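You operate a simulated robot arm through the tools that you are given. There is no shell and no other tool.

You run a simulated two-armed robot. Do the job below in one go: nothing can be reset, and whatever is moved stays where it is left.

TASK
Shut the sink door nearer the bin. Take the cap off the small gold can and lay it down on the bench top round the ports. Fetch the oval glass jar and set it on the yellow pad. Take the flat glass jar and leave it on the small white tray. Take the squat green bottle and leave it on top of the steel door stop. Fetch the clear oil jar and stand it on the top of the steel island table. Take the labelled jug with a green handle and leave it on the low shelf of the steel table. Take the blue glass marked "72" from the top of the steel island table and leave it on the silver steel serving tray. Take the tiny clear bottle from the clear end of the parts bench and leave it in the yellow tub. The order is free. Set down upright: oval glass jar, flat glass jar, squat green bottle, clear oil jar, labelled jug with a green handle.

Only the result counts: the job must be done as asked and must still hold three seconds after the hand-in. Knocking over, shifting, dropping, spilling or breaking anything else fails it. A push-on lid holds only when it is set on centred and level and pressed home; a screw cap is set on level and turned clockwise until tight.

THE ROBOT
Two 7-joint arms with three-finger grippers on one trunk, on a base that drives. Base frame: it is fixed to the floor where the robot stands at the start and does not move with it; the origin is under the middle of the robot, x ahead of it, y to its left, z up. Units: m, rad, N and s.
The left shoulder is at the start at [0.049, 0.154, 0.986], the right one opposite. With the tool pointing down near the work surface each hand reaches from about 0.1 to 0.6 m from the robot's upright axis, wherever it stands, measured 20 degrees to its own side. Places, roughly: blue glass [-1.25, -0.5, 0.75]; clear oil jar [-2.75, -1.75, 1]; flat glass jar (6x4x5 cm) [-1.6, 0.5, 0.8]; labelled jug with a green handle [-1.75, -2.25, 0.75]; low shelf of the steel table [-0.1, 1.5, 0.2]; oval glass jar (6x4x6 cm) [-1.8, 0.5, 0.8]; sink door nearer the bin [-2.1, 1.8, 0.4]; small gold can [-3, 1, 1]; small white tray (19x14x3 cm) [-2.4, 1.9, 0.9]; squat green bottle (5x5x10 cm) [-1.2, 0.2, 0.8]; steel door stop (8x8x5 cm) [-3.1, -1.7, 0.9]; steel serving tray (22x32x3 cm) [-1.3, -0.3, 0.8]; tiny clear bottle [-1.75, 3, 1]; top of the steel island table [-1.6, -0.2, 0.8]; yellow pad (9x7x2 cm) [-0.2, -1.9, 0.9]; yellow tub (11x11x8 cm) [-1.5, 3, 0.9]. Payload 2.69 kg a hand.
Tool frame (each hand has its own): the origin (TCP) lies between the finger pads and is the grasp point; the fingertips stand 0.029 m ahead of it; z points along the fingers, y is the line along which they close. Largest opening 0.12 m; the body of the gripper starts 0.078 m behind the TCP.
Orientation is told as [roll, pitch, yaw] about the base's x, y, z axes, in that order, counted from this pose: with the fingers straight down and closing along the base's y, the tool's x points along the base's -x, its y along +y and its z along -z.

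THE INTERFACE
- The arms move only by the tool drive_tool. It takes "left_increments", "right_increments" or both (then of equal length, played together; a hand with none holds still); each is a list that holds one entry, the list of rows, each a list of 7 numbers: the turn, a rotation vector about the tool's x, y, z in units of 180 degrees (1.0 is 180 degrees), then the shift along the tool's x, y, z in units of 400 mm (1.0 is 400 mm), then the opening, from 0 (shut) to 1 (fully open). In form: [[[rx, ry, rz, x, y, z, hand], ...]]. A call has 1 to 20 rows; each row is the pose to reach, as a shift and turn from the pose commanded when the call began, along the tool's axes at that moment. A call with a number of a shift or a turn outside -1 to 1 is refused whole. Rows are played at 5 a second. More than 0.05 m and 0.15 rad between two rows, or a gripper value outside its range, and nothing of the call is played. Where a pose cannot be reached the arm comes as near as it can. A force on the tool above 40 N (or 10 N above the force at the start of the call, whichever is more), or a blocked arm, ends the call early, and 0.2 s more pass. The fingers move at their own pace and stop on an object; they squeeze with about 42 N. The grip force told is the motor's: it shows also when the fingers shut on nothing. Time passes only in rows, and 0.2 s behind the last, so rows that repeat a pose let the fingers close. The reply holds the time, the measured pose of the TCP, the force on the tool along the base axes, the opening and the grip force, in the units named above and with some noise, with the torque about the TCP (base axes, N m) and any sound that the robot's microphone picked up.
- Cameras (640 x 400 px; columns grow to the right, rows downward): "scene" is now at [0.1022, 0.0737, 1.1122]; the picture's right is [0.94, -0.34, 0.00], its down [-0.25, -0.70, -0.66] and it looks along [0.22, 0.62, -0.75] (base axes); focal length 214 px, centre (320, 200). "left" rides on the left gripper at [0.063, 0, -0.104] in its tool frame; the picture's right is [0.00, 1.00, 0.00], its down [-0.83, 0.00, -0.56] and it looks along [-0.56, 0.00, 0.83] (tool axes); focal length 275 px, centre (320, 200). "right" rides on the right gripper at [0.063, 0, -0.104] in its tool frame; the picture's right is [0.00, 1.00, 0.00], its down [-0.83, 0.00, -0.56] and it looks along [-0.56, 0.00, 0.83] (tool axes); focal length 275 px, centre (320, 200). There is no depth. A picture from a camera that has moved, and an enlarged one, comes with that camera's place and axes in the base frame and with its lens.
- camera(camera): a new picture of that camera. It takes no simulated time.
- lift_body(by): slides the trunk up (or, below 0, down) by that many m; the arms and the scene camera ride with it, the base frame stays. It gives what a move gives, with no picture.
- steer(legs): drives the robot by 1 to 6 legs, each [ahead, left, turn to the left] in m, m and rad, along the robot's own axes; the way and the turn of a leg run together, so that a leg with both is an arc; at most 1.5 m and 3.142 rad a leg. The arms and the cameras ride along, it lands a little off, and it stops where it bumps. It gives what a move gives.
- aim_head(pan, tilt): turns the head with the scene camera to pan (to the left, within 1.396 rad either way) and tilt (down, from -0.506 to 1.204), counted from straight ahead of the robot. It gives what a move gives.
- inspect(camera, box): a new picture of the part [left, top, right, bottom] of that camera's present view, enlarged. It takes no simulated time.
- sign_off(): hands the job in; it is judged then, once.

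Places have to be worked out from the pictures, the camera data and where the tool is seen. Open the grippers and draw the arms clear of the work before you hand the job in, unless the task says otherwise.

The tools are called by a JSON object that holds its "api" and its "payload". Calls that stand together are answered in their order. drive_tool: Moves the arms, as the interface text tells. Its arguments: {"type":"object","properties":{"left_increments":{"type":"array"},"right_increments":{"type":"array"}},"required":[]} The other tools are called the same way: lift_body (by) slides the trunk up or down; steer (legs) drives the base; aim_head (pan, tilt) turns the head that bears the scene camera; camera (camera) takes a picture; inspect (camera, box) takes an enlarged picture of a part of a camera's view; sign_off () hands the job in.

At the start:

```text
t: 0.0
left_eef_pos: [0.439, 0.1794, 0.7863]
left_orientation: [-0.001, 0.005, 0.001]
left_wrist_force: [0.1, 0.5, -0.5]
left_moment: [0.02, -0.01, 0.01]
left_opening: 0.1201
left_grip_force: 0.0
right_eef_pos: [0.4717, -0.1524, 0.8001]
right_orientation: [-0.001, -0.002, 0.0]
right_wrist_force: [-1.2, 0.2, -0.5]
right_moment: [-0.01, -0.05, 0.02]
right_opening: 0.1202
right_grip_force: 0.2
trunk travel left (down, up): [-0.356, 0.082]
robot x, y, heading: [0.0005, -0.0017, 0.002]
head pan, tilt: [1.094, 1.187]
```

scene: 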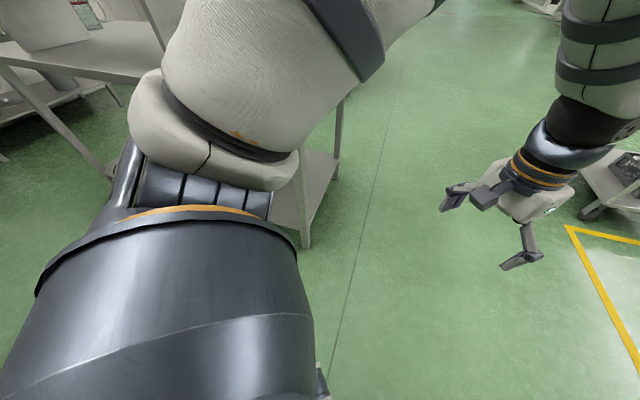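
right: 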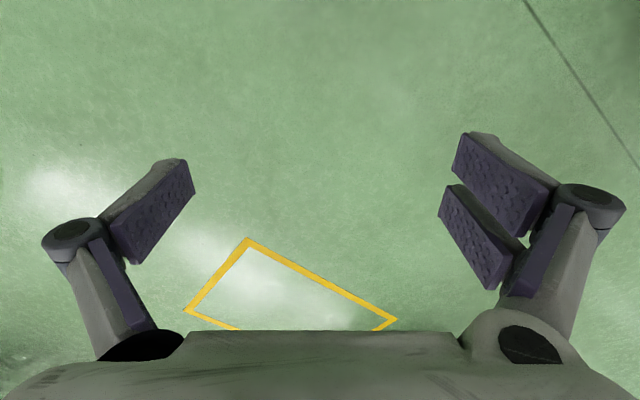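
left: 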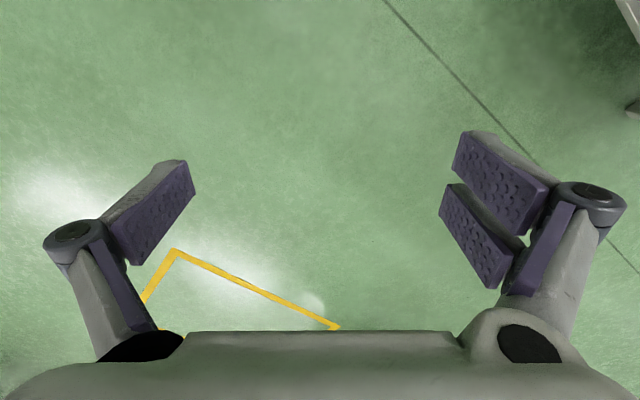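

I start by looking around: the head is aimed nearly straight down, so I level it and take pictures in several directions.

{"api": "aim_head", "payload": {"pan": 1.39, "tilt": 0.35}}

{"api": "camera", "payload": {"camera": "scene"}}

{"api": "aim_head", "payload": {"pan": 0.0, "tilt": 0.35}}

{"api": "camera", "payload": {"camera": "scene"}}

{"api": "aim_head", "payload": {"pan": -1.39, "tilt": 0.35}}

{"api": "camera", "payload": {"camera": "scene"}}

```text
t: 1.2
left_eef_pos: [0.439, 0.1787, 0.7886]
left_orientation: [0.0, 0.006, -0.001]
left_wrist_force: [0.3, 0.2, -0.3]
left_moment: [0.01, -0.02, 0.02]
left_opening: 0.1201
left_grip_force: 0.1
right_eef_pos: [0.4717, -0.1524, 0.8]
right_orientation: [0.0, -0.002, 0.0]
right_wrist_force: [-0.7, -0.7, -0.3]
right_moment: [0.0, -0.02, -0.01]
right_opening: 0.12
right_grip_force: 0.1
trunk travel left (down, up): [-0.356, 0.082]
robot x, y, heading: [-0.0025, -0.0009, -0.002]
head pan, tilt: [1.389, 0.351]
```

```text
taken
camera scene: at [0.0925, 0.0915, 1.1555], right [0.98, -0.18, 0.0], down [-0.06, -0.34, -0.94], along [0.17, 0.92, -0.34], focal length 214 px, centre (320, 200)
```

scene: 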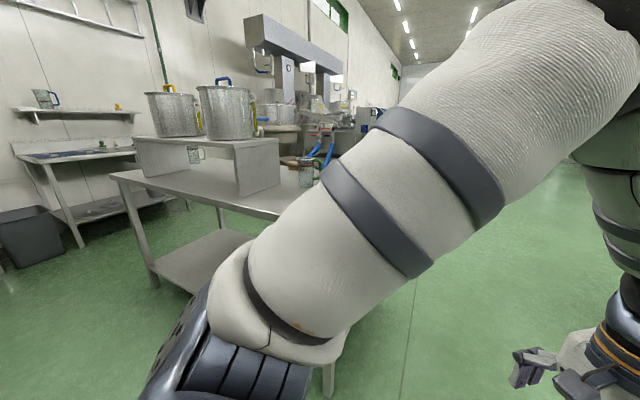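

```text
t: 2.7
left_eef_pos: [0.4392, 0.1794, 0.7872]
left_orientation: [-0.001, 0.004, 0.001]
left_wrist_force: [0.5, -0.1, 0.3]
left_moment: [-0.03, 0.02, 0.01]
left_opening: 0.1199
left_grip_force: 0.1
right_eef_pos: [0.4716, -0.1517, 0.8006]
right_orientation: [0.001, -0.001, 0.0]
right_wrist_force: [0.0, -0.1, 0.8]
right_moment: [0.04, 0.03, 0.0]
right_opening: 0.12
right_grip_force: 0.1
trunk travel left (down, up): [-0.356, 0.082]
robot x, y, heading: [0.0023, 0.0018, -0.0]
head pan, tilt: [0.0, 0.351]
```

```text
taken
camera scene: at [0.1687, 0.0, 1.1555], right [0.0, -1.0, 0.0], down [-0.34, 0.0, -0.94], along [0.94, 0.0, -0.34], focal length 214 px, centre (320, 200)
```

scene: 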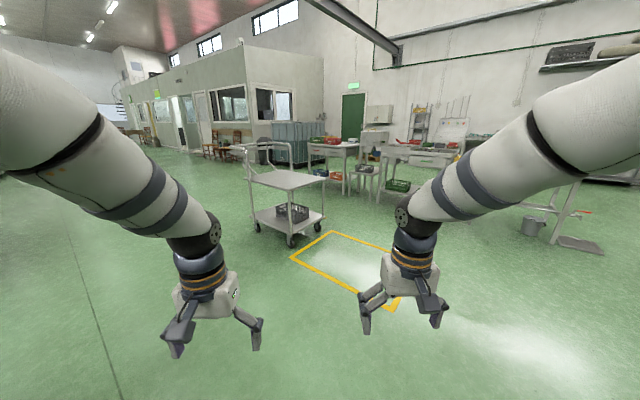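

```text
t: 4.2
left_eef_pos: [0.4396, 0.1797, 0.7867]
left_orientation: [0.001, 0.005, 0.001]
left_wrist_force: [0.3, 0.3, 0.7]
left_moment: [0.02, 0.01, 0.0]
left_opening: 0.1197
left_grip_force: 0.1
right_eef_pos: [0.4709, -0.1525, 0.801]
right_orientation: [0.001, -0.001, -0.001]
right_wrist_force: [0.4, -0.4, -0.4]
right_moment: [0.0, -0.02, 0.01]
right_opening: 0.12
right_grip_force: 0.1
trunk travel left (down, up): [-0.356, 0.082]
robot x, y, heading: [0.0028, -0.0023, -0.001]
head pan, tilt: [-1.389, 0.351]
```

```text
taken
camera scene: at [0.0925, -0.0917, 1.1555], right [-0.98, -0.18, 0.0], down [-0.06, 0.34, -0.94], along [0.17, -0.92, -0.34], focal length 214 px, centre (320, 200)
```

scene: 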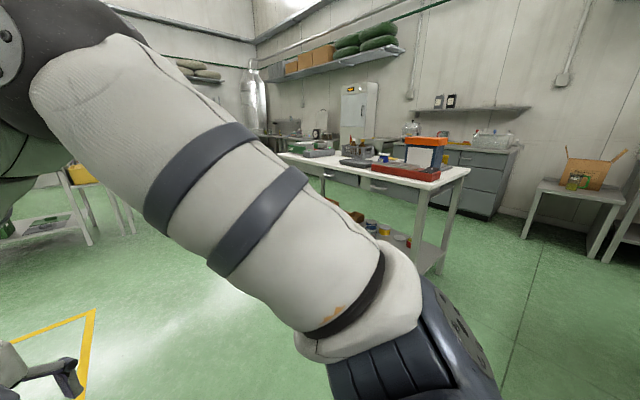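

The work lies behind me. I turn in place by about 180 degrees and look around again.

{"api": "steer", "payload": {"legs": [[0, 0, -1.57], [0, 0, -1.57]]}}

{"api": "aim_head", "payload": {"pan": 0.0, "tilt": 0.35}}

{"api": "camera", "payload": {"camera": "scene"}}

{"api": "aim_head", "payload": {"pan": 0.8, "tilt": 0.2}}

{"api": "camera", "payload": {"camera": "scene"}}

{"api": "aim_head", "payload": {"pan": -0.8, "tilt": 0.2}}

{"api": "camera", "payload": {"camera": "scene"}}

```text
t: 12.3
left_eef_pos: [-0.4386, -0.1802, 0.7861]
left_orientation: [0.001, 0.008, -3.139]
left_wrist_force: [0.4, -0.6, 1.1]
left_moment: [0.04, 0.01, 0.01]
left_opening: 0.1202
left_grip_force: 0.1
right_eef_pos: [-0.4727, 0.1506, 0.8003]
right_orientation: [0.0, -0.001, -3.138]
right_wrist_force: [-0.3, 0.0, 0.2]
right_moment: [-0.02, 0.0, 0.01]
right_opening: 0.12
right_grip_force: 0.0
trunk travel left (down, up): [-0.356, 0.082]
robot x, y, heading: [-0.0018, -0.0016, -3.143]
head pan, tilt: [-1.389, 0.351]
```

```text
t: 13.8
left_eef_pos: [-0.4379, -0.1806, 0.7873]
left_orientation: [0.0, 0.005, -3.138]
left_wrist_force: [-0.7, -0.6, 0.2]
left_moment: [0.02, 0.01, -0.01]
left_opening: 0.1201
left_grip_force: 0.1
right_eef_pos: [-0.4728, 0.1506, 0.7997]
right_orientation: [-0.001, -0.002, -3.137]
right_wrist_force: [-0.1, 0.0, -0.5]
right_moment: [-0.04, 0.0, -0.01]
right_opening: 0.1198
right_grip_force: 0.0
trunk travel left (down, up): [-0.356, 0.082]
robot x, y, heading: [-0.0014, -0.0008, -3.141]
head pan, tilt: [0.0, 0.351]
```

```text
taken
camera scene: at [-0.1659, -0.0005, 1.1555], right [0.0, 1.0, 0.0], down [0.34, 0.0, -0.94], along [-0.94, 0.0, -0.34], focal length 214 px, centre (320, 200)
```

scene: 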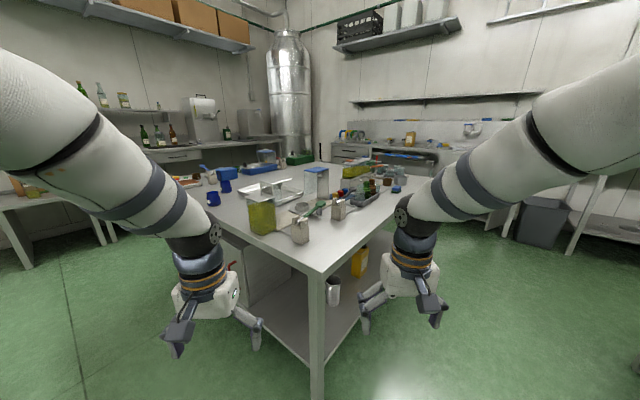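

```text
t: 14.9
left_eef_pos: [-0.4386, -0.1812, 0.7872]
left_orientation: [0.001, 0.006, -3.138]
left_wrist_force: [-0.3, 0.3, -0.2]
left_moment: [0.01, -0.03, -0.02]
left_opening: 0.1201
left_grip_force: 0.1
right_eef_pos: [-0.4717, 0.1497, 0.8008]
right_orientation: [0.001, -0.003, -3.138]
right_wrist_force: [1.2, -0.5, 0.3]
right_moment: [-0.02, -0.01, -0.03]
right_opening: 0.1201
right_grip_force: 0.2
trunk travel left (down, up): [-0.356, 0.082]
robot x, y, heading: [-0.001, -0.0035, -3.137]
head pan, tilt: [0.799, 0.201]
```

```text
taken
camera scene: at [-0.1377, -0.0672, 1.1695], right [-0.72, 0.7, 0.0], down [0.14, 0.14, -0.98], along [-0.68, -0.7, -0.2], focal length 214 px, centre (320, 200)
```

scene: 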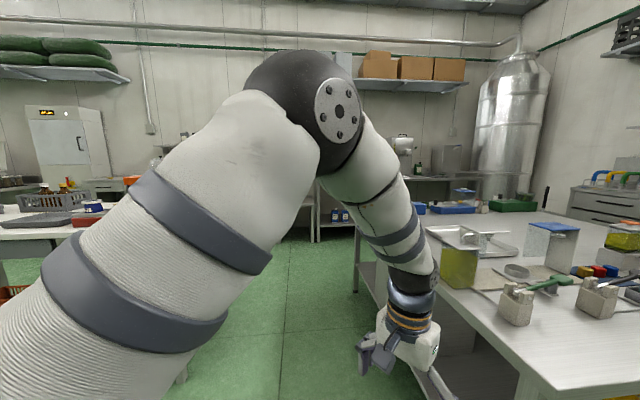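

```text
t: 16.6
left_eef_pos: [-0.4388, -0.1813, 0.7867]
left_orientation: [-0.001, 0.007, -3.138]
left_wrist_force: [0.0, -0.7, -0.4]
left_moment: [-0.01, 0.0, -0.01]
left_opening: 0.1198
left_grip_force: 0.0
right_eef_pos: [-0.4717, 0.1509, 0.7992]
right_orientation: [0.001, 0.0, -3.138]
right_wrist_force: [-0.3, 0.3, 0.0]
right_moment: [0.0, 0.0, 0.01]
right_opening: 0.1198
right_grip_force: 0.1
trunk travel left (down, up): [-0.356, 0.082]
robot x, y, heading: [-0.0006, -0.0033, -3.143]
head pan, tilt: [-0.799, 0.201]
```

```text
taken
camera scene: at [-0.138, 0.0663, 1.1695], right [0.71, 0.7, 0.0], down [0.14, -0.14, -0.98], along [-0.69, 0.7, -0.2], focal length 214 px, centre (320, 200)
```

scene: 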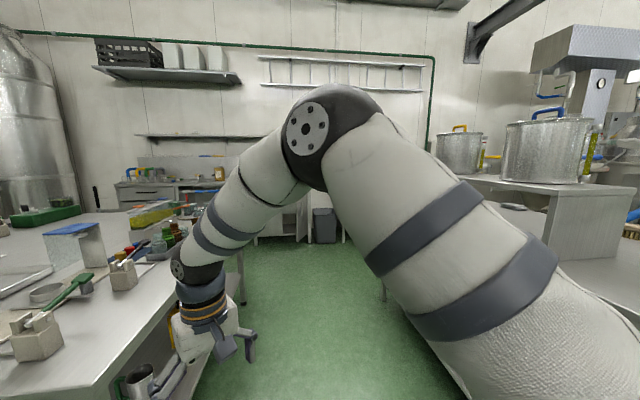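

The island table with clutter lies ahead. I enlarge the view straight ahead and on both sides to identify things.

{"api": "aim_head", "payload": {"pan": 0.0, "tilt": 0.3}}

{"api": "inspect", "payload": {"camera": "scene", "box": [200, 160, 320, 260]}}

{"api": "inspect", "payload": {"camera": "scene", "box": [310, 160, 430, 260]}}

{"api": "inspect", "payload": {"camera": "scene", "box": [320, 120, 500, 210]}}

{"api": "inspect", "payload": {"camera": "scene", "box": [60, 80, 280, 220]}}

```text
t: 17.7
left_eef_pos: [-0.4383, -0.1804, 0.7868]
left_orientation: [0.0, 0.004, -3.138]
left_wrist_force: [-0.1, -0.4, 0.3]
left_moment: [0.03, 0.05, 0.0]
left_opening: 0.1198
left_grip_force: 0.0
right_eef_pos: [-0.4725, 0.1505, 0.8011]
right_orientation: [-0.002, -0.002, -3.138]
right_wrist_force: [0.2, -0.6, -0.3]
right_moment: [0.0, 0.0, 0.01]
right_opening: 0.1201
right_grip_force: 0.0
trunk travel left (down, up): [-0.356, 0.082]
robot x, y, heading: [-0.0027, 0.0011, -3.138]
head pan, tilt: [0.0, 0.3]
```

```text
4.00 times, centred on (260, 210) of scene
camera zoom: at [-0.1662, -0.0005, 1.1603], right [0.0, 1.0, 0.0], down [0.3, 0.0, -0.96], along [-0.96, 0.0, -0.3], focal length 858 px, centre (560, 160)
```

zoom: 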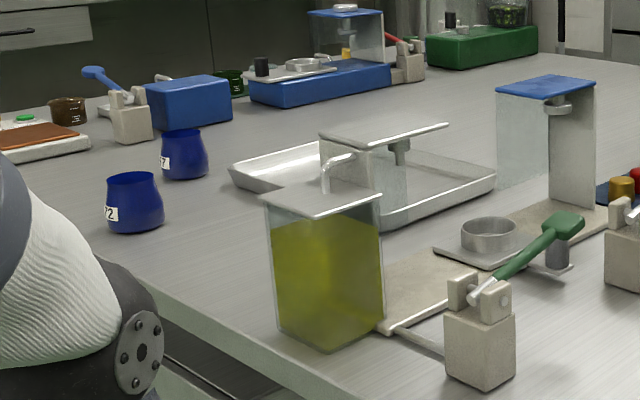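

```text
4.00 times, centred on (370, 210) of scene
camera zoom: at [-0.1662, -0.0005, 1.1603], right [0.0, 1.0, 0.0], down [0.3, 0.0, -0.96], along [-0.96, 0.0, -0.3], focal length 858 px, centre (120, 160)
```

zoom: 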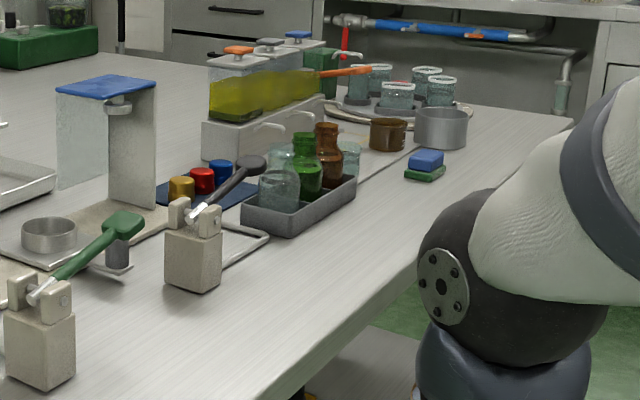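

```text
3.56 times, centred on (410, 165) of scene
camera zoom: at [-0.1662, -0.0005, 1.1603], right [0.0, 1.0, 0.0], down [0.3, 0.0, -0.96], along [-0.96, 0.0, -0.3], focal length 763 px, centre (0, 324)
```

zoom: 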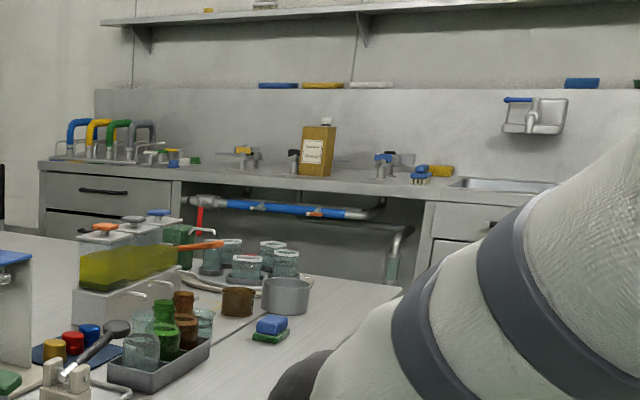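

```text
2.86 times, centred on (170, 150) of scene
camera zoom: at [-0.1662, -0.0005, 1.1603], right [0.0, 1.0, 0.0], down [0.3, 0.0, -0.96], along [-0.96, 0.0, -0.3], focal length 613 px, centre (749, 343)
```

zoom: 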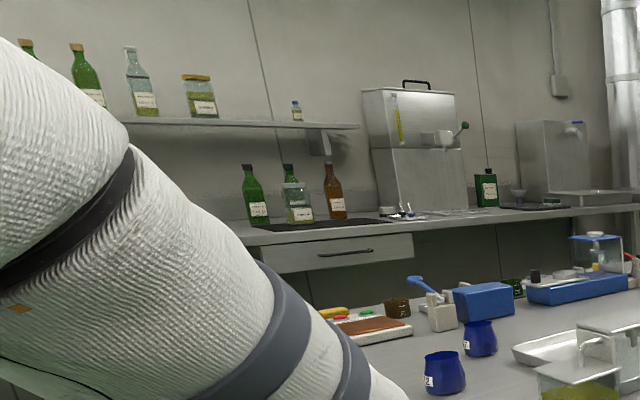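

Island table corner is at about (-0.66, 0), with the table rotated about 37°. I slide left and turn to face its left long side, then look at the table from there.

{"api": "steer", "payload": {"legs": [[0, 0.7, 0], [0, 0, -0.64]]}}

{"api": "camera", "payload": {"camera": "scene"}}

{"api": "aim_head", "payload": {"pan": 1.39, "tilt": 0.3}}

{"api": "camera", "payload": {"camera": "scene"}}

{"api": "aim_head", "payload": {"pan": 0.5, "tilt": 0.15}}

{"api": "camera", "payload": {"camera": "scene"}}

```text
t: 25.4
left_eef_pos: [-0.459, -0.592, 0.786]
left_orientation: [0.002, 0.004, 2.5]
left_wrist_force: [-0.6, -0.1, -0.2]
left_moment: [0.0, 0.0, 0.0]
left_opening: 0.12
left_grip_force: 0.0
right_eef_pos: [-0.2863, -0.3069, 0.8012]
right_orientation: [0.001, -0.003, 2.501]
right_wrist_force: [-0.2, 0.0, 0.4]
right_moment: [0.02, 0.03, -0.01]
right_opening: 0.12
right_grip_force: 0.1
trunk travel left (down, up): [-0.356, 0.082]
robot x, y, heading: [0.0034, -0.7139, 2.499]
head pan, tilt: [0.0, 0.3]
```

```text
taken
camera scene: at [-0.1324, -0.611, 1.1603], right [0.6, 0.8, 0.0], down [0.24, -0.18, -0.96], along [-0.77, 0.57, -0.3], focal length 214 px, centre (320, 200)
```

scene: 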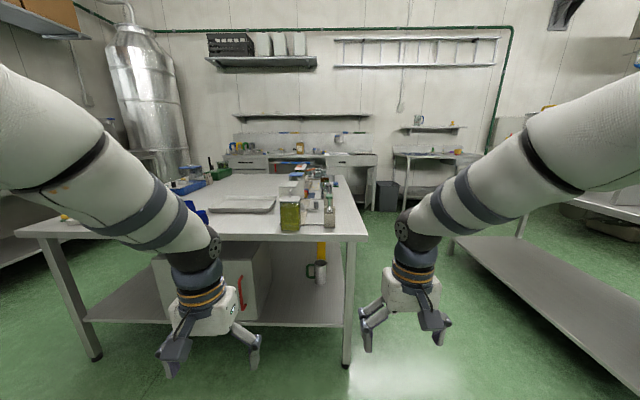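

```text
t: 26.9
left_eef_pos: [-0.4592, -0.5922, 0.786]
left_orientation: [0.001, 0.004, 2.5]
left_wrist_force: [0.6, 0.0, -0.3]
left_moment: [-0.03, 0.0, -0.04]
left_opening: 0.12
left_grip_force: 0.2
right_eef_pos: [-0.2862, -0.3082, 0.8012]
right_orientation: [0.0, -0.001, 2.498]
right_wrist_force: [-0.8, 0.1, -0.2]
right_moment: [0.02, 0.02, 0.0]
right_opening: 0.1198
right_grip_force: 0.0
trunk travel left (down, up): [-0.356, 0.082]
robot x, y, heading: [-0.0002, -0.7128, 2.506]
head pan, tilt: [1.389, 0.3]
```

```text
taken
camera scene: at [-0.1262, -0.7303, 1.1603], right [-0.68, 0.73, 0.0], down [0.22, 0.2, -0.96], along [-0.7, -0.65, -0.3], focal length 214 px, centre (320, 200)
```

scene: 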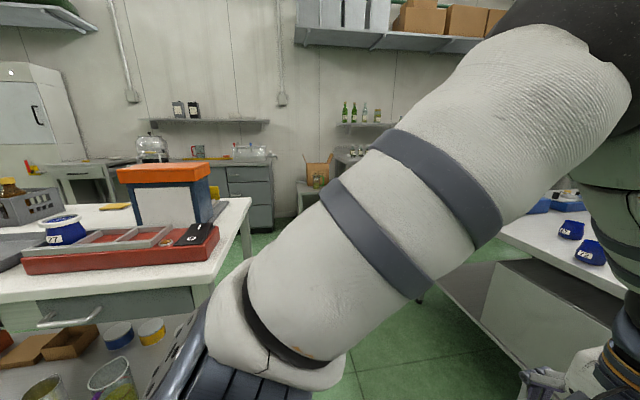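

```text
t: 28.1
left_eef_pos: [-0.4591, -0.5921, 0.7874]
left_orientation: [0.0, 0.005, 2.498]
left_wrist_force: [-0.4, 0.6, 1.1]
left_moment: [-0.05, 0.04, -0.01]
left_opening: 0.1201
left_grip_force: 0.0
right_eef_pos: [-0.2869, -0.3081, 0.8]
right_orientation: [0.001, -0.001, 2.5]
right_wrist_force: [0.6, -0.1, -0.7]
right_moment: [0.0, 0.01, -0.01]
right_opening: 0.1199
right_grip_force: 0.0
trunk travel left (down, up): [-0.356, 0.082]
robot x, y, heading: [0.0012, -0.7118, 2.496]
head pan, tilt: [0.499, 0.15]
```

```text
taken
camera scene: at [-0.1495, -0.6538, 1.1742], right [0.14, 0.99, 0.0], down [0.15, -0.02, -0.99], along [-0.98, 0.14, -0.15], focal length 214 px, centre (320, 200)
```

scene: 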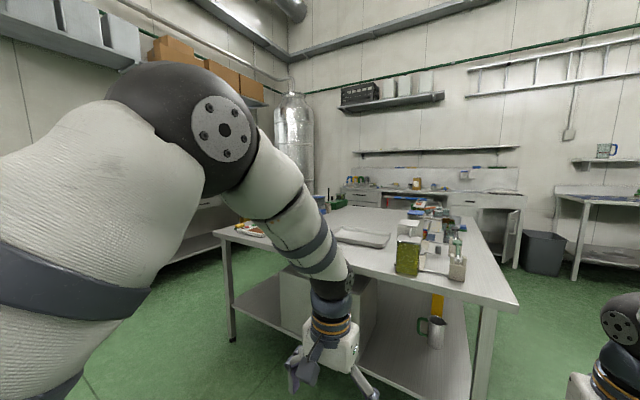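

The island's near edge runs from (-0.65, 0) to about (-1.57, -1.14) at z≈0.755. I drive forward toward the blue glasses and look at them.

{"api": "steer", "payload": {"legs": [[0, 0.3, 0], [0.45, 0.0, 0]]}}

{"api": "aim_head", "payload": {"pan": 0.0, "tilt": 0.5}}

{"api": "camera", "payload": {"camera": "scene"}}

{"api": "camera", "payload": {"camera": "left"}}

```text
t: 33.3
left_eef_pos: [-0.9962, -0.5634, 0.7863]
left_orientation: [0.0, 0.006, 2.493]
left_wrist_force: [0.5, 0.2, 0.4]
left_moment: [0.02, -0.01, -0.01]
left_opening: 0.12
left_grip_force: 0.0
right_eef_pos: [-0.8185, -0.2806, 0.7997]
right_orientation: [-0.002, 0.007, 2.49]
right_wrist_force: [-0.2, -0.4, 0.0]
right_moment: [-0.01, -0.02, 0.01]
right_opening: 0.1198
right_grip_force: 0.1
trunk travel left (down, up): [-0.356, 0.082]
robot x, y, heading: [-0.5407, -0.6835, 2.494]
head pan, tilt: [0.499, 0.15]
stopped in leg 2: the force on the tool passed its limit at 55 N (the readings are from after the stop); the commanded pose is now the measured one
```

```text
t: 34.2
left_eef_pos: [-0.9975, -0.5622, 0.7868]
left_orientation: [-0.002, 0.006, 2.495]
left_wrist_force: [0.1, -0.3, 0.3]
left_moment: [-0.01, -0.03, 0.01]
left_opening: 0.1202
left_grip_force: 0.0
right_eef_pos: [-0.8195, -0.2802, 0.7998]
right_orientation: [-0.001, 0.008, 2.492]
right_wrist_force: [0.5, -0.1, 0.5]
right_moment: [0.0, 0.0, -0.02]
right_opening: 0.1196
right_grip_force: 0.0
trunk travel left (down, up): [-0.356, 0.082]
robot x, y, heading: [-0.5386, -0.6844, 2.495]
head pan, tilt: [0.0, 0.499]
```

```text
taken
camera scene: at [-0.6679, -0.5847, 1.1419], right [0.6, 0.8, 0.0], down [0.38, -0.29, -0.88], along [-0.7, 0.53, -0.48], focal length 214 px, centre (320, 200)
```

scene: 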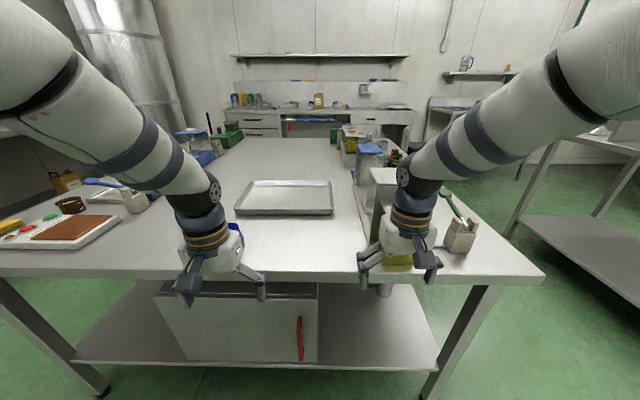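

```text
taken
camera left: at [-0.9465, -0.6, 0.8905], right [-0.61, -0.79, 0.0], down [-0.66, 0.51, 0.55], along [-0.44, 0.33, -0.83], focal length 275 px, centre (320, 200)
```

left: 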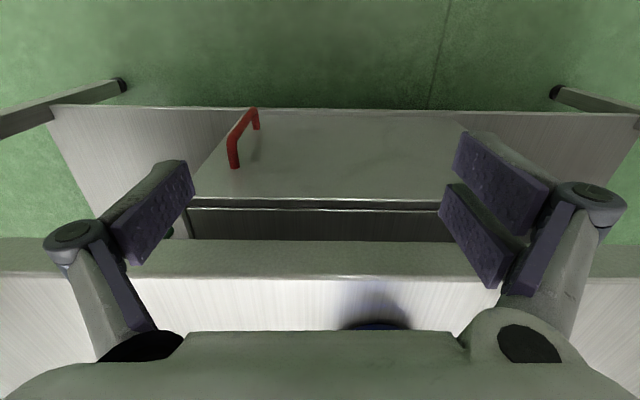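

The right hand touched something (55 N stop). I check what it is with the right hand camera before moving, then back away.

{"api": "camera", "payload": {"camera": "right"}}

{"api": "inspect", "payload": {"camera": "scene", "box": [340, 140, 500, 280]}}

```text
taken
camera right: at [-0.7704, -0.3186, 0.9044], right [-0.6, -0.8, 0.0], down [-0.67, 0.5, 0.55], along [-0.44, 0.33, -0.84], focal length 275 px, centre (320, 200)
```

right: 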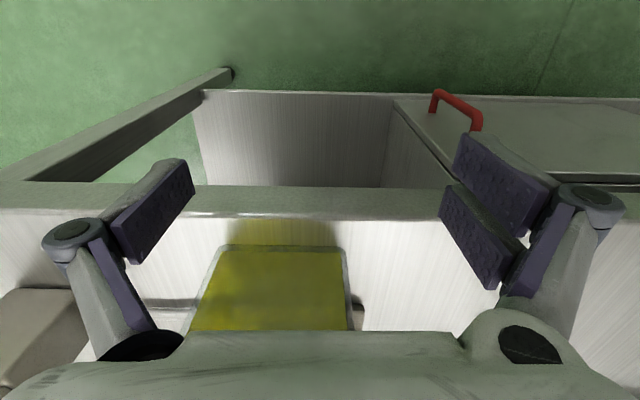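

```text
2.86 times, centred on (420, 210) of scene
camera zoom: at [-0.6679, -0.5847, 1.1419], right [0.6, 0.8, 0.0], down [0.38, -0.29, -0.88], along [-0.7, 0.53, -0.48], focal length 613 px, centre (34, 171)
```

zoom: 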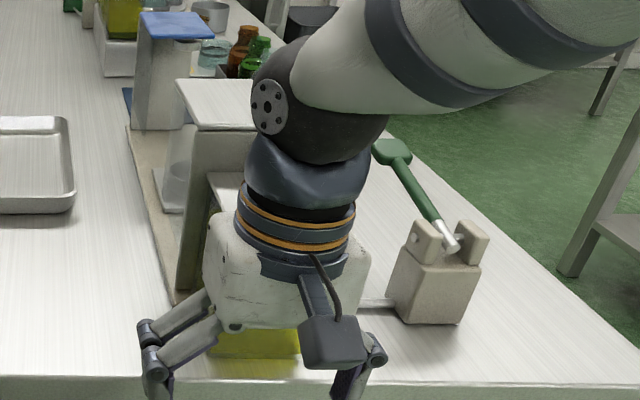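

The right gripper body met the arched fixture on the table. I back off and raise both hands well above everything.

{"api": "steer", "payload": {"legs": [[-0.3, 0.0, 0]]}}

{"api": "drive_tool", "payload": {"left_increments": [[[0, 0, 0, 0.06, 0, -0.1, 1], [0, 0, 0, 0.12, 0, -0.2, 1], [0, 0, 0, 0.18, 0, -0.3, 1], [0, 0, 0, 0.24, 0, -0.4, 1], [0, 0, 0, 0.3, 0, -0.45, 1], [0, 0, 0, 0.3, 0, -0.5, 1], [0, 0, 0, 0.3, 0, -0.55, 1]]], "right_increments": [[[0, 0, 0, 0.06, 0, -0.1, 1], [0, 0, 0, 0.12, 0, -0.2, 1], [0, 0, 0, 0.18, 0, -0.3, 1], [0, 0, 0, 0.24, 0, -0.4, 1], [0, 0, 0, 0.3, 0, -0.45, 1], [0, 0, 0, 0.3, 0, -0.5, 1], [0, 0, 0, 0.3, 0, -0.55, 1]]]}}

{"api": "camera", "payload": {"camera": "scene"}}

```text
t: 36.3
left_eef_pos: [-0.7558, -0.7464, 0.7868]
left_orientation: [-0.001, 0.004, 2.498]
left_wrist_force: [0.6, -1.1, -0.3]
left_moment: [-0.02, 0.04, 0.0]
left_opening: 0.12
left_grip_force: 0.1
right_eef_pos: [-0.5796, -0.4649, 0.8007]
right_orientation: [-0.001, 0.01, 2.494]
right_wrist_force: [-0.2, -0.2, -0.2]
right_moment: [-0.02, 0.03, 0.0]
right_opening: 0.1199
right_grip_force: 0.0
trunk travel left (down, up): [-0.356, 0.082]
robot x, y, heading: [-0.2943, -0.868, 2.501]
head pan, tilt: [0.0, 0.499]
```

```text
t: 37.9
left_eef_pos: [-0.6595, -0.8174, 1.008]
left_orientation: [0.0, 0.006, 2.498]
left_wrist_force: [1.2, 0.6, 0.0]
left_moment: [0.02, 0.02, -0.01]
left_opening: 0.1199
left_grip_force: 0.0
left hand out of reach, approached as far as the arm can: row 1, 2
right_eef_pos: [-0.4842, -0.5345, 1.0208]
right_orientation: [-0.002, 0.008, 2.495]
right_wrist_force: [0.3, -0.4, 0.2]
right_moment: [-0.02, 0.0, -0.01]
right_opening: 0.1198
right_grip_force: 0.0
trunk travel left (down, up): [-0.356, 0.082]
robot x, y, heading: [-0.294, -0.8677, 2.498]
head pan, tilt: [0.0, 0.499]
```

```text
taken
camera scene: at [-0.4269, -0.7672, 1.1419], right [0.6, 0.8, 0.0], down [0.38, -0.29, -0.88], along [-0.7, 0.53, -0.48], focal length 214 px, centre (320, 200)
```

scene: 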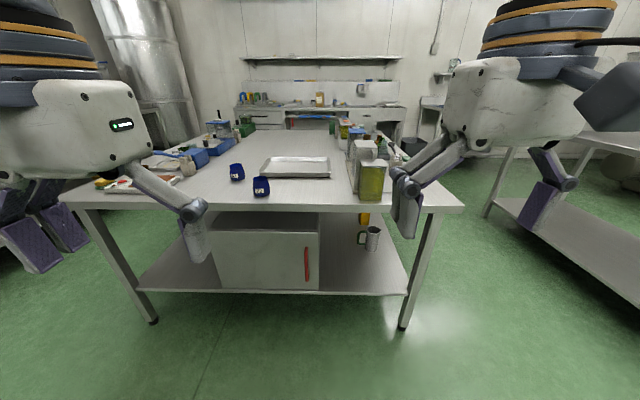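

Hands are raised and the view is clear. I enlarge the glasses, tray and the fixtures.

{"api": "inspect", "payload": {"camera": "scene", "box": [220, 140, 340, 215]}}

{"api": "inspect", "payload": {"camera": "scene", "box": [330, 110, 450, 210]}}

{"api": "inspect", "payload": {"camera": "scene", "box": [230, 80, 410, 140]}}

```text
5.33 times, centred on (280, 178) of scene
camera zoom: at [-0.4269, -0.7672, 1.1419], right [0.6, 0.8, 0.0], down [0.38, -0.29, -0.88], along [-0.7, 0.53, -0.48], focal length 1144 px, centre (533, 320)
```

zoom: 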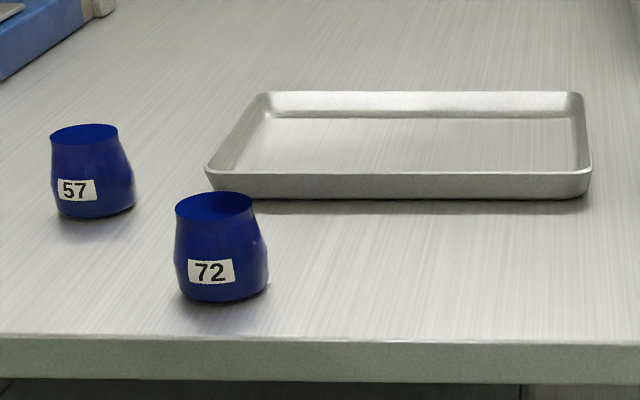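

```text
4.00 times, centred on (390, 160) of scene
camera zoom: at [-0.4269, -0.7672, 1.1419], right [0.6, 0.8, 0.0], down [0.38, -0.29, -0.88], along [-0.7, 0.53, -0.48], focal length 858 px, centre (40, 360)
```

zoom: 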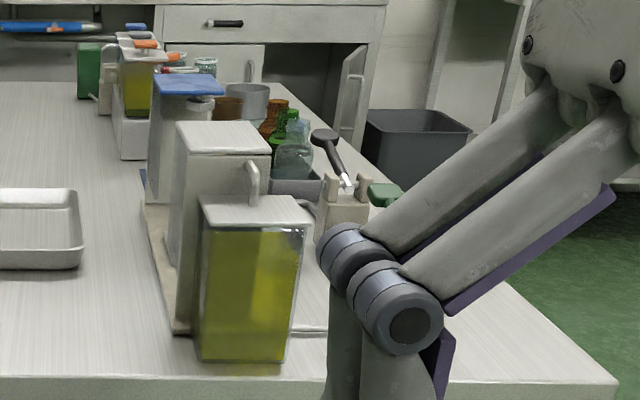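

```text
3.56 times, centred on (320, 110) of scene
camera zoom: at [-0.4269, -0.7672, 1.1419], right [0.6, 0.8, 0.0], down [0.38, -0.29, -0.88], along [-0.7, 0.53, -0.48], focal length 763 px, centre (320, 520)
```

zoom: 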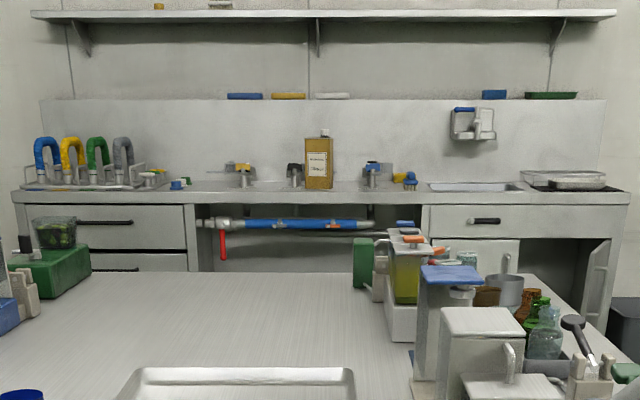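

Glass 72 is at about (-1.17, -0.49), the tray centre about (-1.29, -0.25). I drive closer and look down to judge the base clearance to the table edge.

{"api": "steer", "payload": {"legs": [[0.38, 0.0, 0]]}}

{"api": "aim_head", "payload": {"pan": 0.0, "tilt": 1.15}}

{"api": "camera", "payload": {"camera": "scene"}}

{"api": "camera", "payload": {"camera": "left"}}

```text
t: 40.3
left_eef_pos: [-0.9626, -0.5878, 1.0068]
left_orientation: [-0.001, 0.004, 2.493]
left_wrist_force: [-0.2, 0.5, 0.7]
left_moment: [-0.02, -0.04, -0.01]
left_opening: 0.1199
left_grip_force: 0.0
right_eef_pos: [-0.7867, -0.3062, 1.0202]
right_orientation: [-0.002, 0.01, 2.492]
right_wrist_force: [-0.2, -0.2, -0.1]
right_moment: [-0.01, 0.02, 0.01]
right_opening: 0.12
right_grip_force: 0.1
trunk travel left (down, up): [-0.356, 0.082]
robot x, y, heading: [-0.6013, -0.6381, 2.497]
head pan, tilt: [0.0, 0.499]
```

```text
t: 41.3
left_eef_pos: [-0.9622, -0.5876, 1.0072]
left_orientation: [-0.001, 0.006, 2.493]
left_wrist_force: [0.3, -0.4, -0.2]
left_moment: [0.01, -0.04, -0.02]
left_opening: 0.1201
left_grip_force: 0.0
right_eef_pos: [-0.7863, -0.3063, 1.0212]
right_orientation: [-0.002, 0.011, 2.493]
right_wrist_force: [-0.5, 0.4, 0.3]
right_moment: [0.01, 0.0, -0.01]
right_opening: 0.1201
right_grip_force: 0.1
trunk travel left (down, up): [-0.356, 0.082]
robot x, y, heading: [-0.6016, -0.6356, 2.495]
head pan, tilt: [0.0, 1.15]
```

```text
taken
camera scene: at [-0.7041, -0.5577, 1.0911], right [0.6, 0.8, 0.0], down [0.73, -0.55, -0.41], along [-0.33, 0.25, -0.91], focal length 214 px, centre (320, 200)
```

scene: 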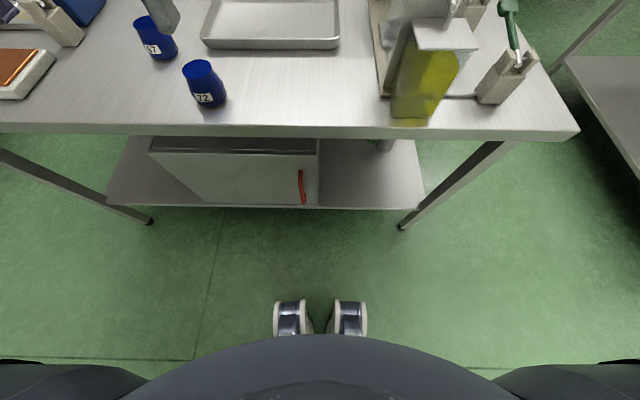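

```text
taken
camera left: at [-0.9121, -0.6259, 1.1113], right [-0.61, -0.8, 0.0], down [-0.66, 0.51, 0.55], along [-0.44, 0.33, -0.83], focal length 275 px, centre (320, 200)
```

left: 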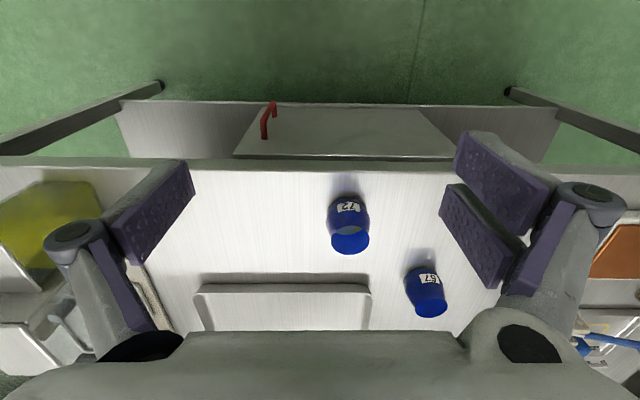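

The robot is slim and the base has ample room. I drive another 0.15 m ahead and take pictures to triangulate the glass.

{"api": "steer", "payload": {"legs": [[0.15, 0.0, 0]]}}

{"api": "camera", "payload": {"camera": "scene"}}

{"api": "camera", "payload": {"camera": "left"}}

```text
t: 42.7
left_eef_pos: [-1.0826, -0.498, 1.0068]
left_orientation: [0.001, 0.004, 2.498]
left_wrist_force: [0.6, 0.2, -0.5]
left_moment: [0.02, 0.0, -0.02]
left_opening: 0.1201
left_grip_force: 0.1
right_eef_pos: [-0.9075, -0.2163, 1.0206]
right_orientation: [-0.004, 0.011, 2.493]
right_wrist_force: [0.4, 1.1, -0.6]
right_moment: [0.01, -0.05, 0.01]
right_opening: 0.1199
right_grip_force: 0.2
trunk travel left (down, up): [-0.356, 0.082]
robot x, y, heading: [-0.7182, -0.5489, 2.499]
head pan, tilt: [0.0, 1.15]
```

```text
taken
camera scene: at [-0.8247, -0.4672, 1.0909], right [0.6, 0.8, 0.0], down [0.73, -0.55, -0.41], along [-0.33, 0.24, -0.91], focal length 214 px, centre (320, 200)
```

scene: 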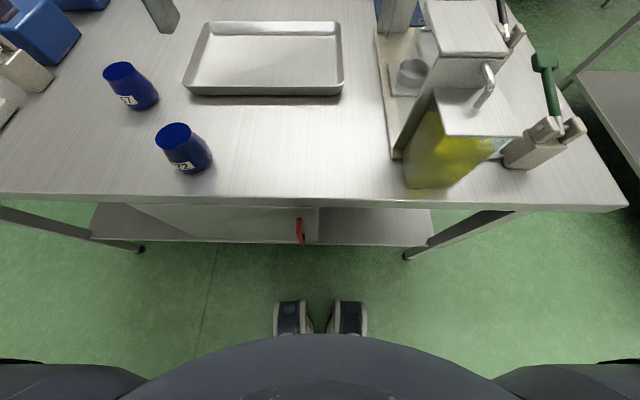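

```text
taken
camera left: at [-1.0325, -0.5358, 1.1111], right [-0.6, -0.8, 0.0], down [-0.67, 0.5, 0.55], along [-0.44, 0.33, -0.83], focal length 275 px, centre (320, 200)
```

left: 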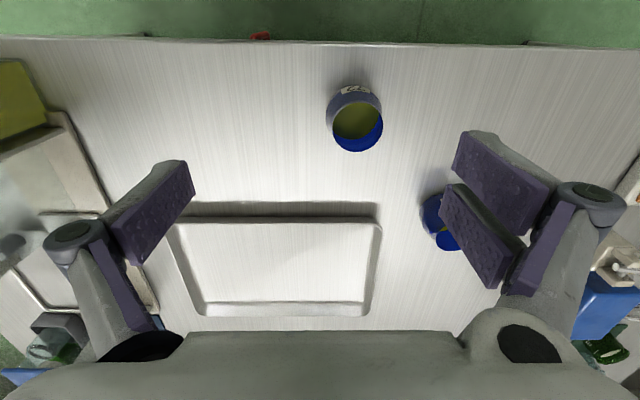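

From both cameras the rim of glass 72 sits near (-1.13, -0.51), z≈0.84. I move the left hand above it, down to TCP z≈0.90, then look again.

{"api": "drive_tool", "payload": {"left_increments": [[[0, 0, 0, -0.085, 0.096, 0, 1], [0, 0, 0, -0.085, 0.096, 0.1, 1], [0, 0, 0, -0.085, 0.096, 0.2, 1], [0, 0, 0, -0.085, 0.096, 0.25, 1], [0, 0, 0, -0.085, 0.096, 0.25, 1]]]}}

{"api": "camera", "payload": {"camera": "left"}}

{"api": "camera", "payload": {"camera": "scene"}}

```text
refused: row 1 steps farther than a row can; nothing moved
```

```text
taken
camera left: at [-1.0325, -0.5358, 1.1111], right [-0.6, -0.8, 0.0], down [-0.67, 0.5, 0.55], along [-0.44, 0.33, -0.83], focal length 275 px, centre (320, 200)
```

left: 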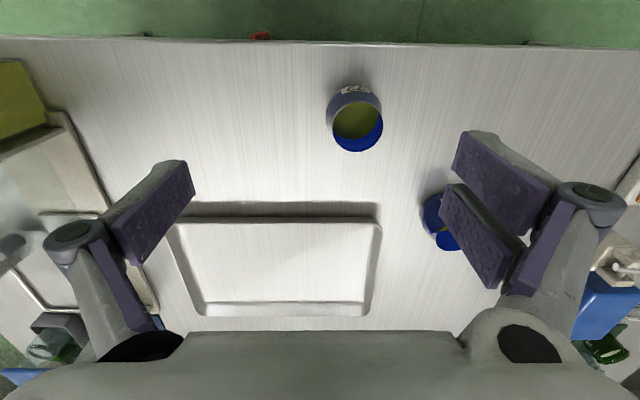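

```text
taken
camera scene: at [-0.8247, -0.4672, 1.0909], right [0.6, 0.8, 0.0], down [0.73, -0.55, -0.41], along [-0.33, 0.24, -0.91], focal length 214 px, centre (320, 200)
```

scene: 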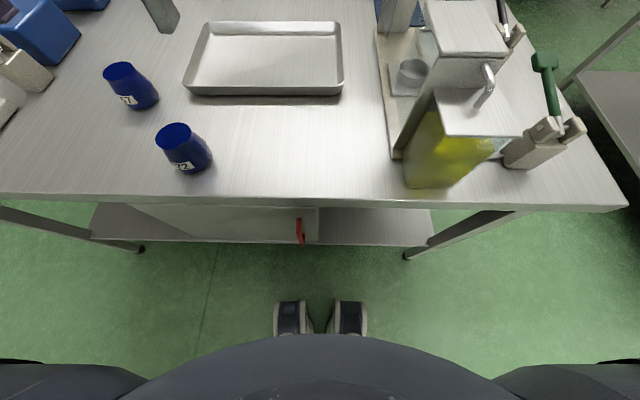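

The first step was slightly over 0.05 m; I split it.

{"api": "drive_tool", "payload": {"left_increments": [[[0, 0, 0, -0.04, 0.05, 0.04, 1], [0, 0, 0, -0.085, 0.096, 0.1, 1], [0, 0, 0, -0.085, 0.096, 0.2, 1], [0, 0, 0, -0.085, 0.096, 0.25, 1], [0, 0, 0, -0.085, 0.096, 0.25, 1]]]}}

{"api": "camera", "payload": {"camera": "left"}}

{"api": "camera", "payload": {"camera": "scene"}}

```text
t: 43.9
left_eef_pos: [-1.1322, -0.5083, 0.9062]
left_orientation: [0.0, 0.004, 2.498]
left_wrist_force: [-0.2, -0.5, 0.2]
left_moment: [0.0, -0.03, 0.0]
left_opening: 0.1199
left_grip_force: 0.0
right_eef_pos: [-0.9086, -0.2162, 1.021]
right_orientation: [-0.001, 0.009, 2.493]
right_wrist_force: [-0.8, 0.0, 0.3]
right_moment: [0.0, -0.02, -0.01]
right_opening: 0.12
right_grip_force: 0.0
trunk travel left (down, up): [-0.356, 0.082]
robot x, y, heading: [-0.7195, -0.5494, 2.497]
head pan, tilt: [0.0, 1.15]
```

```text
taken
camera left: at [-1.0822, -0.5474, 1.0099], right [-0.6, -0.8, 0.0], down [-0.66, 0.5, 0.55], along [-0.44, 0.33, -0.83], focal length 275 px, centre (320, 200)
```

left: 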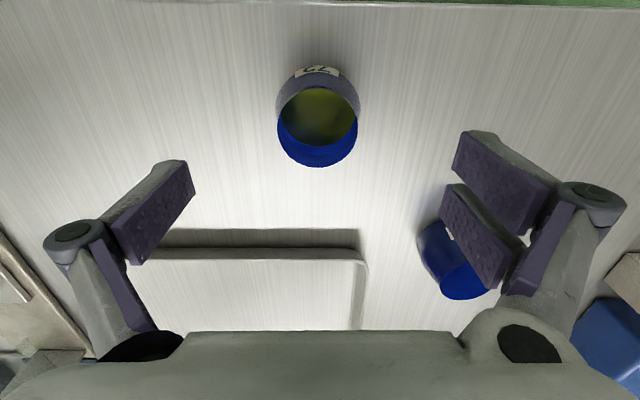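

```text
taken
camera scene: at [-0.8241, -0.4677, 1.0911], right [0.6, 0.8, 0.0], down [0.73, -0.55, -0.41], along [-0.33, 0.25, -0.91], focal length 214 px, centre (320, 200)
```

scene: 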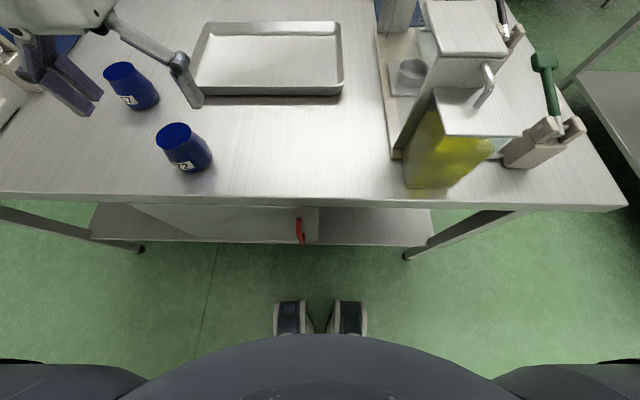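

The glass is centred under the left gripper, and glass 57 is clear of the fingers. I descend to TCP z≈0.795 and close.

{"api": "drive_tool", "payload": {"left_increments": [[[0, 0, 0, 0.006, 0, 0.1, 1], [0, 0, 0, 0.006, 0, 0.2, 1], [0, 0, 0, 0.006, 0, 0.278, 1], [0, 0, 0, 0.006, 0, 0.278, 1], [0, 0, 0, 0.006, 0, 0.278, 0], [0, 0, 0, 0.006, 0, 0.278, 0], [0, 0, 0, 0.006, 0, 0.278, 0], [0, 0, 0, 0.006, 0, 0.278, 0]]]}}

{"api": "camera", "payload": {"camera": "left"}}

{"api": "camera", "payload": {"camera": "scene"}}

```text
t: 45.1
left_eef_pos: [-1.1306, -0.5094, 0.8058]
left_orientation: [0.003, -0.023, 2.497]
left_wrist_force: [-2.2, -10.8, 85.0]
left_moment: [-1.7, -0.53, -0.4]
left_opening: 0.0734
left_grip_force: 45.3
right_eef_pos: [-0.9032, -0.2187, 1.0248]
right_orientation: [0.0, 0.001, 2.493]
right_wrist_force: [-0.1, -0.3, 0.9]
right_moment: [-0.02, 0.06, -0.02]
right_opening: 0.1199
right_grip_force: 0.1
trunk travel left (down, up): [-0.356, 0.082]
robot x, y, heading: [-0.7191, -0.5499, 2.498]
head pan, tilt: [0.0, 1.15]
stopped in row 6 (left hand): the force on the tool passed its limit at 48 N (the readings are from after the stop); the commanded pose is now the measured one
```

```text
taken
camera left: at [-1.0788, -0.5487, 0.9076], right [-0.61, -0.8, 0.0], down [-0.65, 0.5, 0.57], along [-0.46, 0.35, -0.82], focal length 275 px, centre (320, 200)
```

left: 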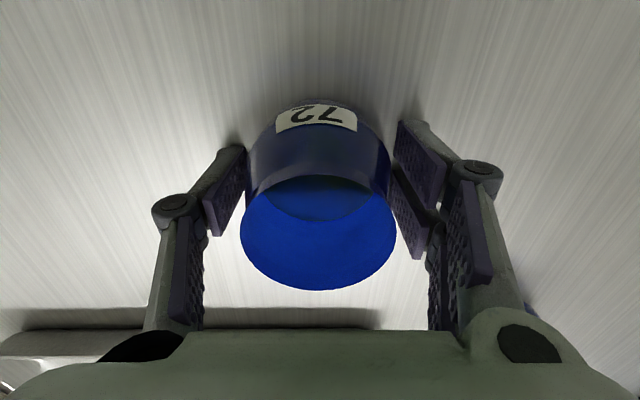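

```text
taken
camera scene: at [-0.8191, -0.4698, 1.0932], right [0.6, 0.8, 0.0], down [0.73, -0.55, -0.41], along [-0.33, 0.25, -0.91], focal length 214 px, centre (320, 200)
```

scene: 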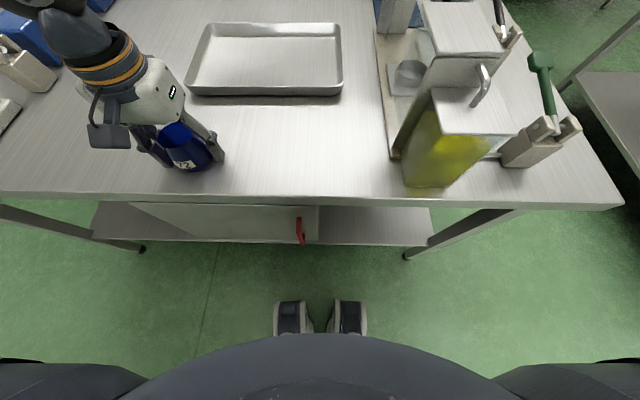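

The fingertips touched the table: table top is about z≈0.775. The glass is gripped (0.073 m); I lift it straight up.

{"api": "drive_tool", "payload": {"left_increments": [[[0, 0, 0, 0, 0, -0.04, 0], [0, 0, 0, 0, 0, -0.1, 0], [0, 0, 0, 0, 0, -0.2, 0], [0, 0, 0, 0, 0, -0.2, 0]]]}}

{"api": "camera", "payload": {"camera": "left"}}

{"api": "camera", "payload": {"camera": "scene"}}

```text
t: 46.1
left_eef_pos: [-1.1312, -0.5102, 0.877]
left_orientation: [0.0, -0.002, 2.497]
left_wrist_force: [-0.1, -0.8, -1.0]
left_moment: [0.0, -0.02, 0.02]
left_opening: 0.0606
left_grip_force: 41.9
right_eef_pos: [-0.9076, -0.2164, 1.0207]
right_orientation: [-0.003, 0.01, 2.494]
right_wrist_force: [0.1, -0.6, 1.1]
right_moment: [0.01, -0.01, -0.04]
right_opening: 0.1197
right_grip_force: 0.0
trunk travel left (down, up): [-0.356, 0.082]
robot x, y, heading: [-0.7155, -0.5509, 2.497]
head pan, tilt: [0.0, 1.15]
```

```text
taken
camera left: at [-1.0811, -0.5477, 0.98], right [-0.6, -0.8, 0.0], down [-0.66, 0.5, 0.56], along [-0.44, 0.34, -0.83], focal length 275 px, centre (320, 200)
```

left: 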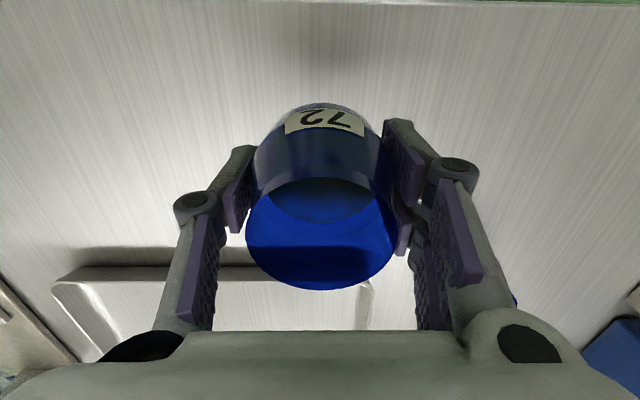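

```text
taken
camera scene: at [-0.8243, -0.4677, 1.091], right [0.6, 0.8, 0.0], down [0.73, -0.55, -0.41], along [-0.33, 0.25, -0.91], focal length 214 px, centre (320, 200)
```

scene: 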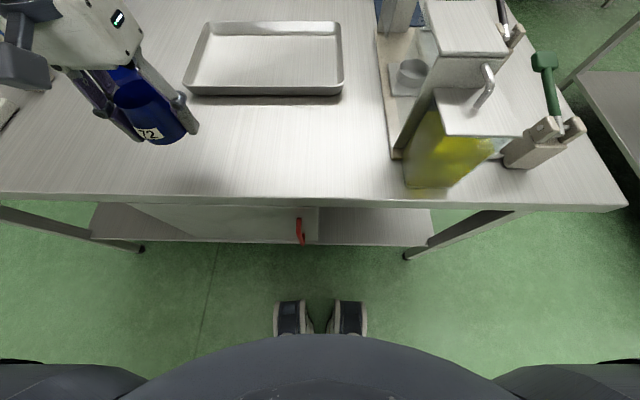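

The glass is held steady. I carry it over the tray (about 0.235 m ahead, 0.076 m right), then descend a little and look.

{"api": "drive_tool", "payload": {"left_increments": [[[0, 0, 0, -0.1, -0.03, -0.03, 0], [0, 0, 0, -0.2, -0.065, -0.03, 0], [0, 0, 0, -0.3, -0.1, -0.03, 0], [0, 0, 0, -0.4, -0.13, -0.03, 0], [0, 0, 0, -0.5, -0.16, -0.03, 0], [0, 0, 0, -0.5875, -0.19, -0.03, 0], [0, 0, 0, -0.5875, -0.19, 0.05, 0], [0, 0, 0, -0.5875, -0.19, 0.11, 0], [0, 0, 0, -0.5875, -0.19, 0.11, 0]]]}}

{"api": "camera", "payload": {"camera": "left"}}

{"api": "camera", "payload": {"camera": "scene"}}

```text
t: 48.1
left_eef_pos: [-1.2745, -0.3105, 0.8323]
left_orientation: [-0.001, -0.003, 2.497]
left_wrist_force: [-0.4, 0.6, -1.3]
left_moment: [-0.01, 0.0, 0.01]
left_opening: 0.0606
left_grip_force: 42.2
right_eef_pos: [-0.9071, -0.2179, 1.0202]
right_orientation: [-0.001, 0.008, 2.494]
right_wrist_force: [0.7, -0.1, -0.2]
right_moment: [-0.01, 0.01, -0.03]
right_opening: 0.1201
right_grip_force: 0.1
trunk travel left (down, up): [-0.356, 0.082]
robot x, y, heading: [-0.719, -0.5472, 2.498]
head pan, tilt: [0.0, 1.15]
```

```text
taken
camera left: at [-1.2243, -0.3484, 0.9351], right [-0.61, -0.8, 0.0], down [-0.66, 0.5, 0.56], along [-0.44, 0.34, -0.83], focal length 275 px, centre (320, 200)
```

left: 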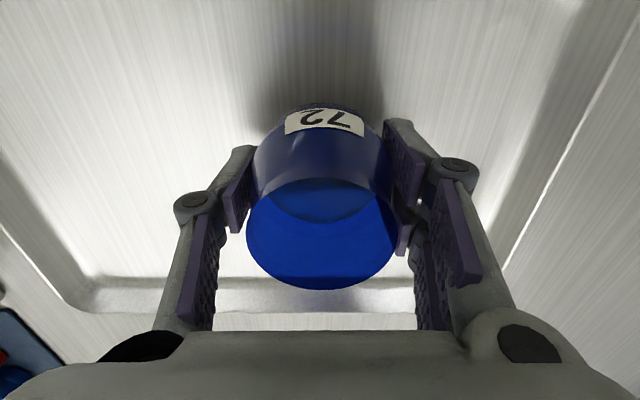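

```text
taken
camera scene: at [-0.8241, -0.4679, 1.0911], right [0.6, 0.8, 0.0], down [0.73, -0.55, -0.41], along [-0.33, 0.25, -0.91], focal length 214 px, centre (320, 200)
```

scene: 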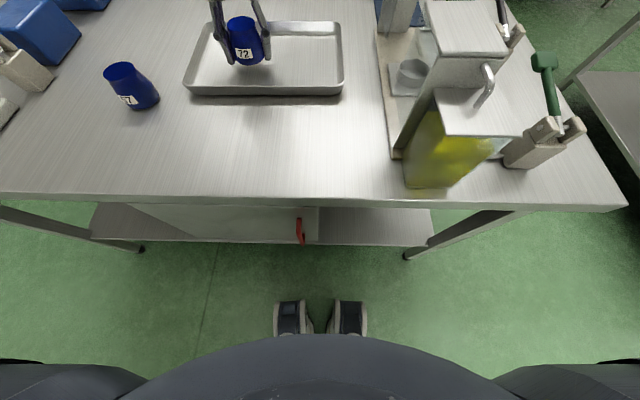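

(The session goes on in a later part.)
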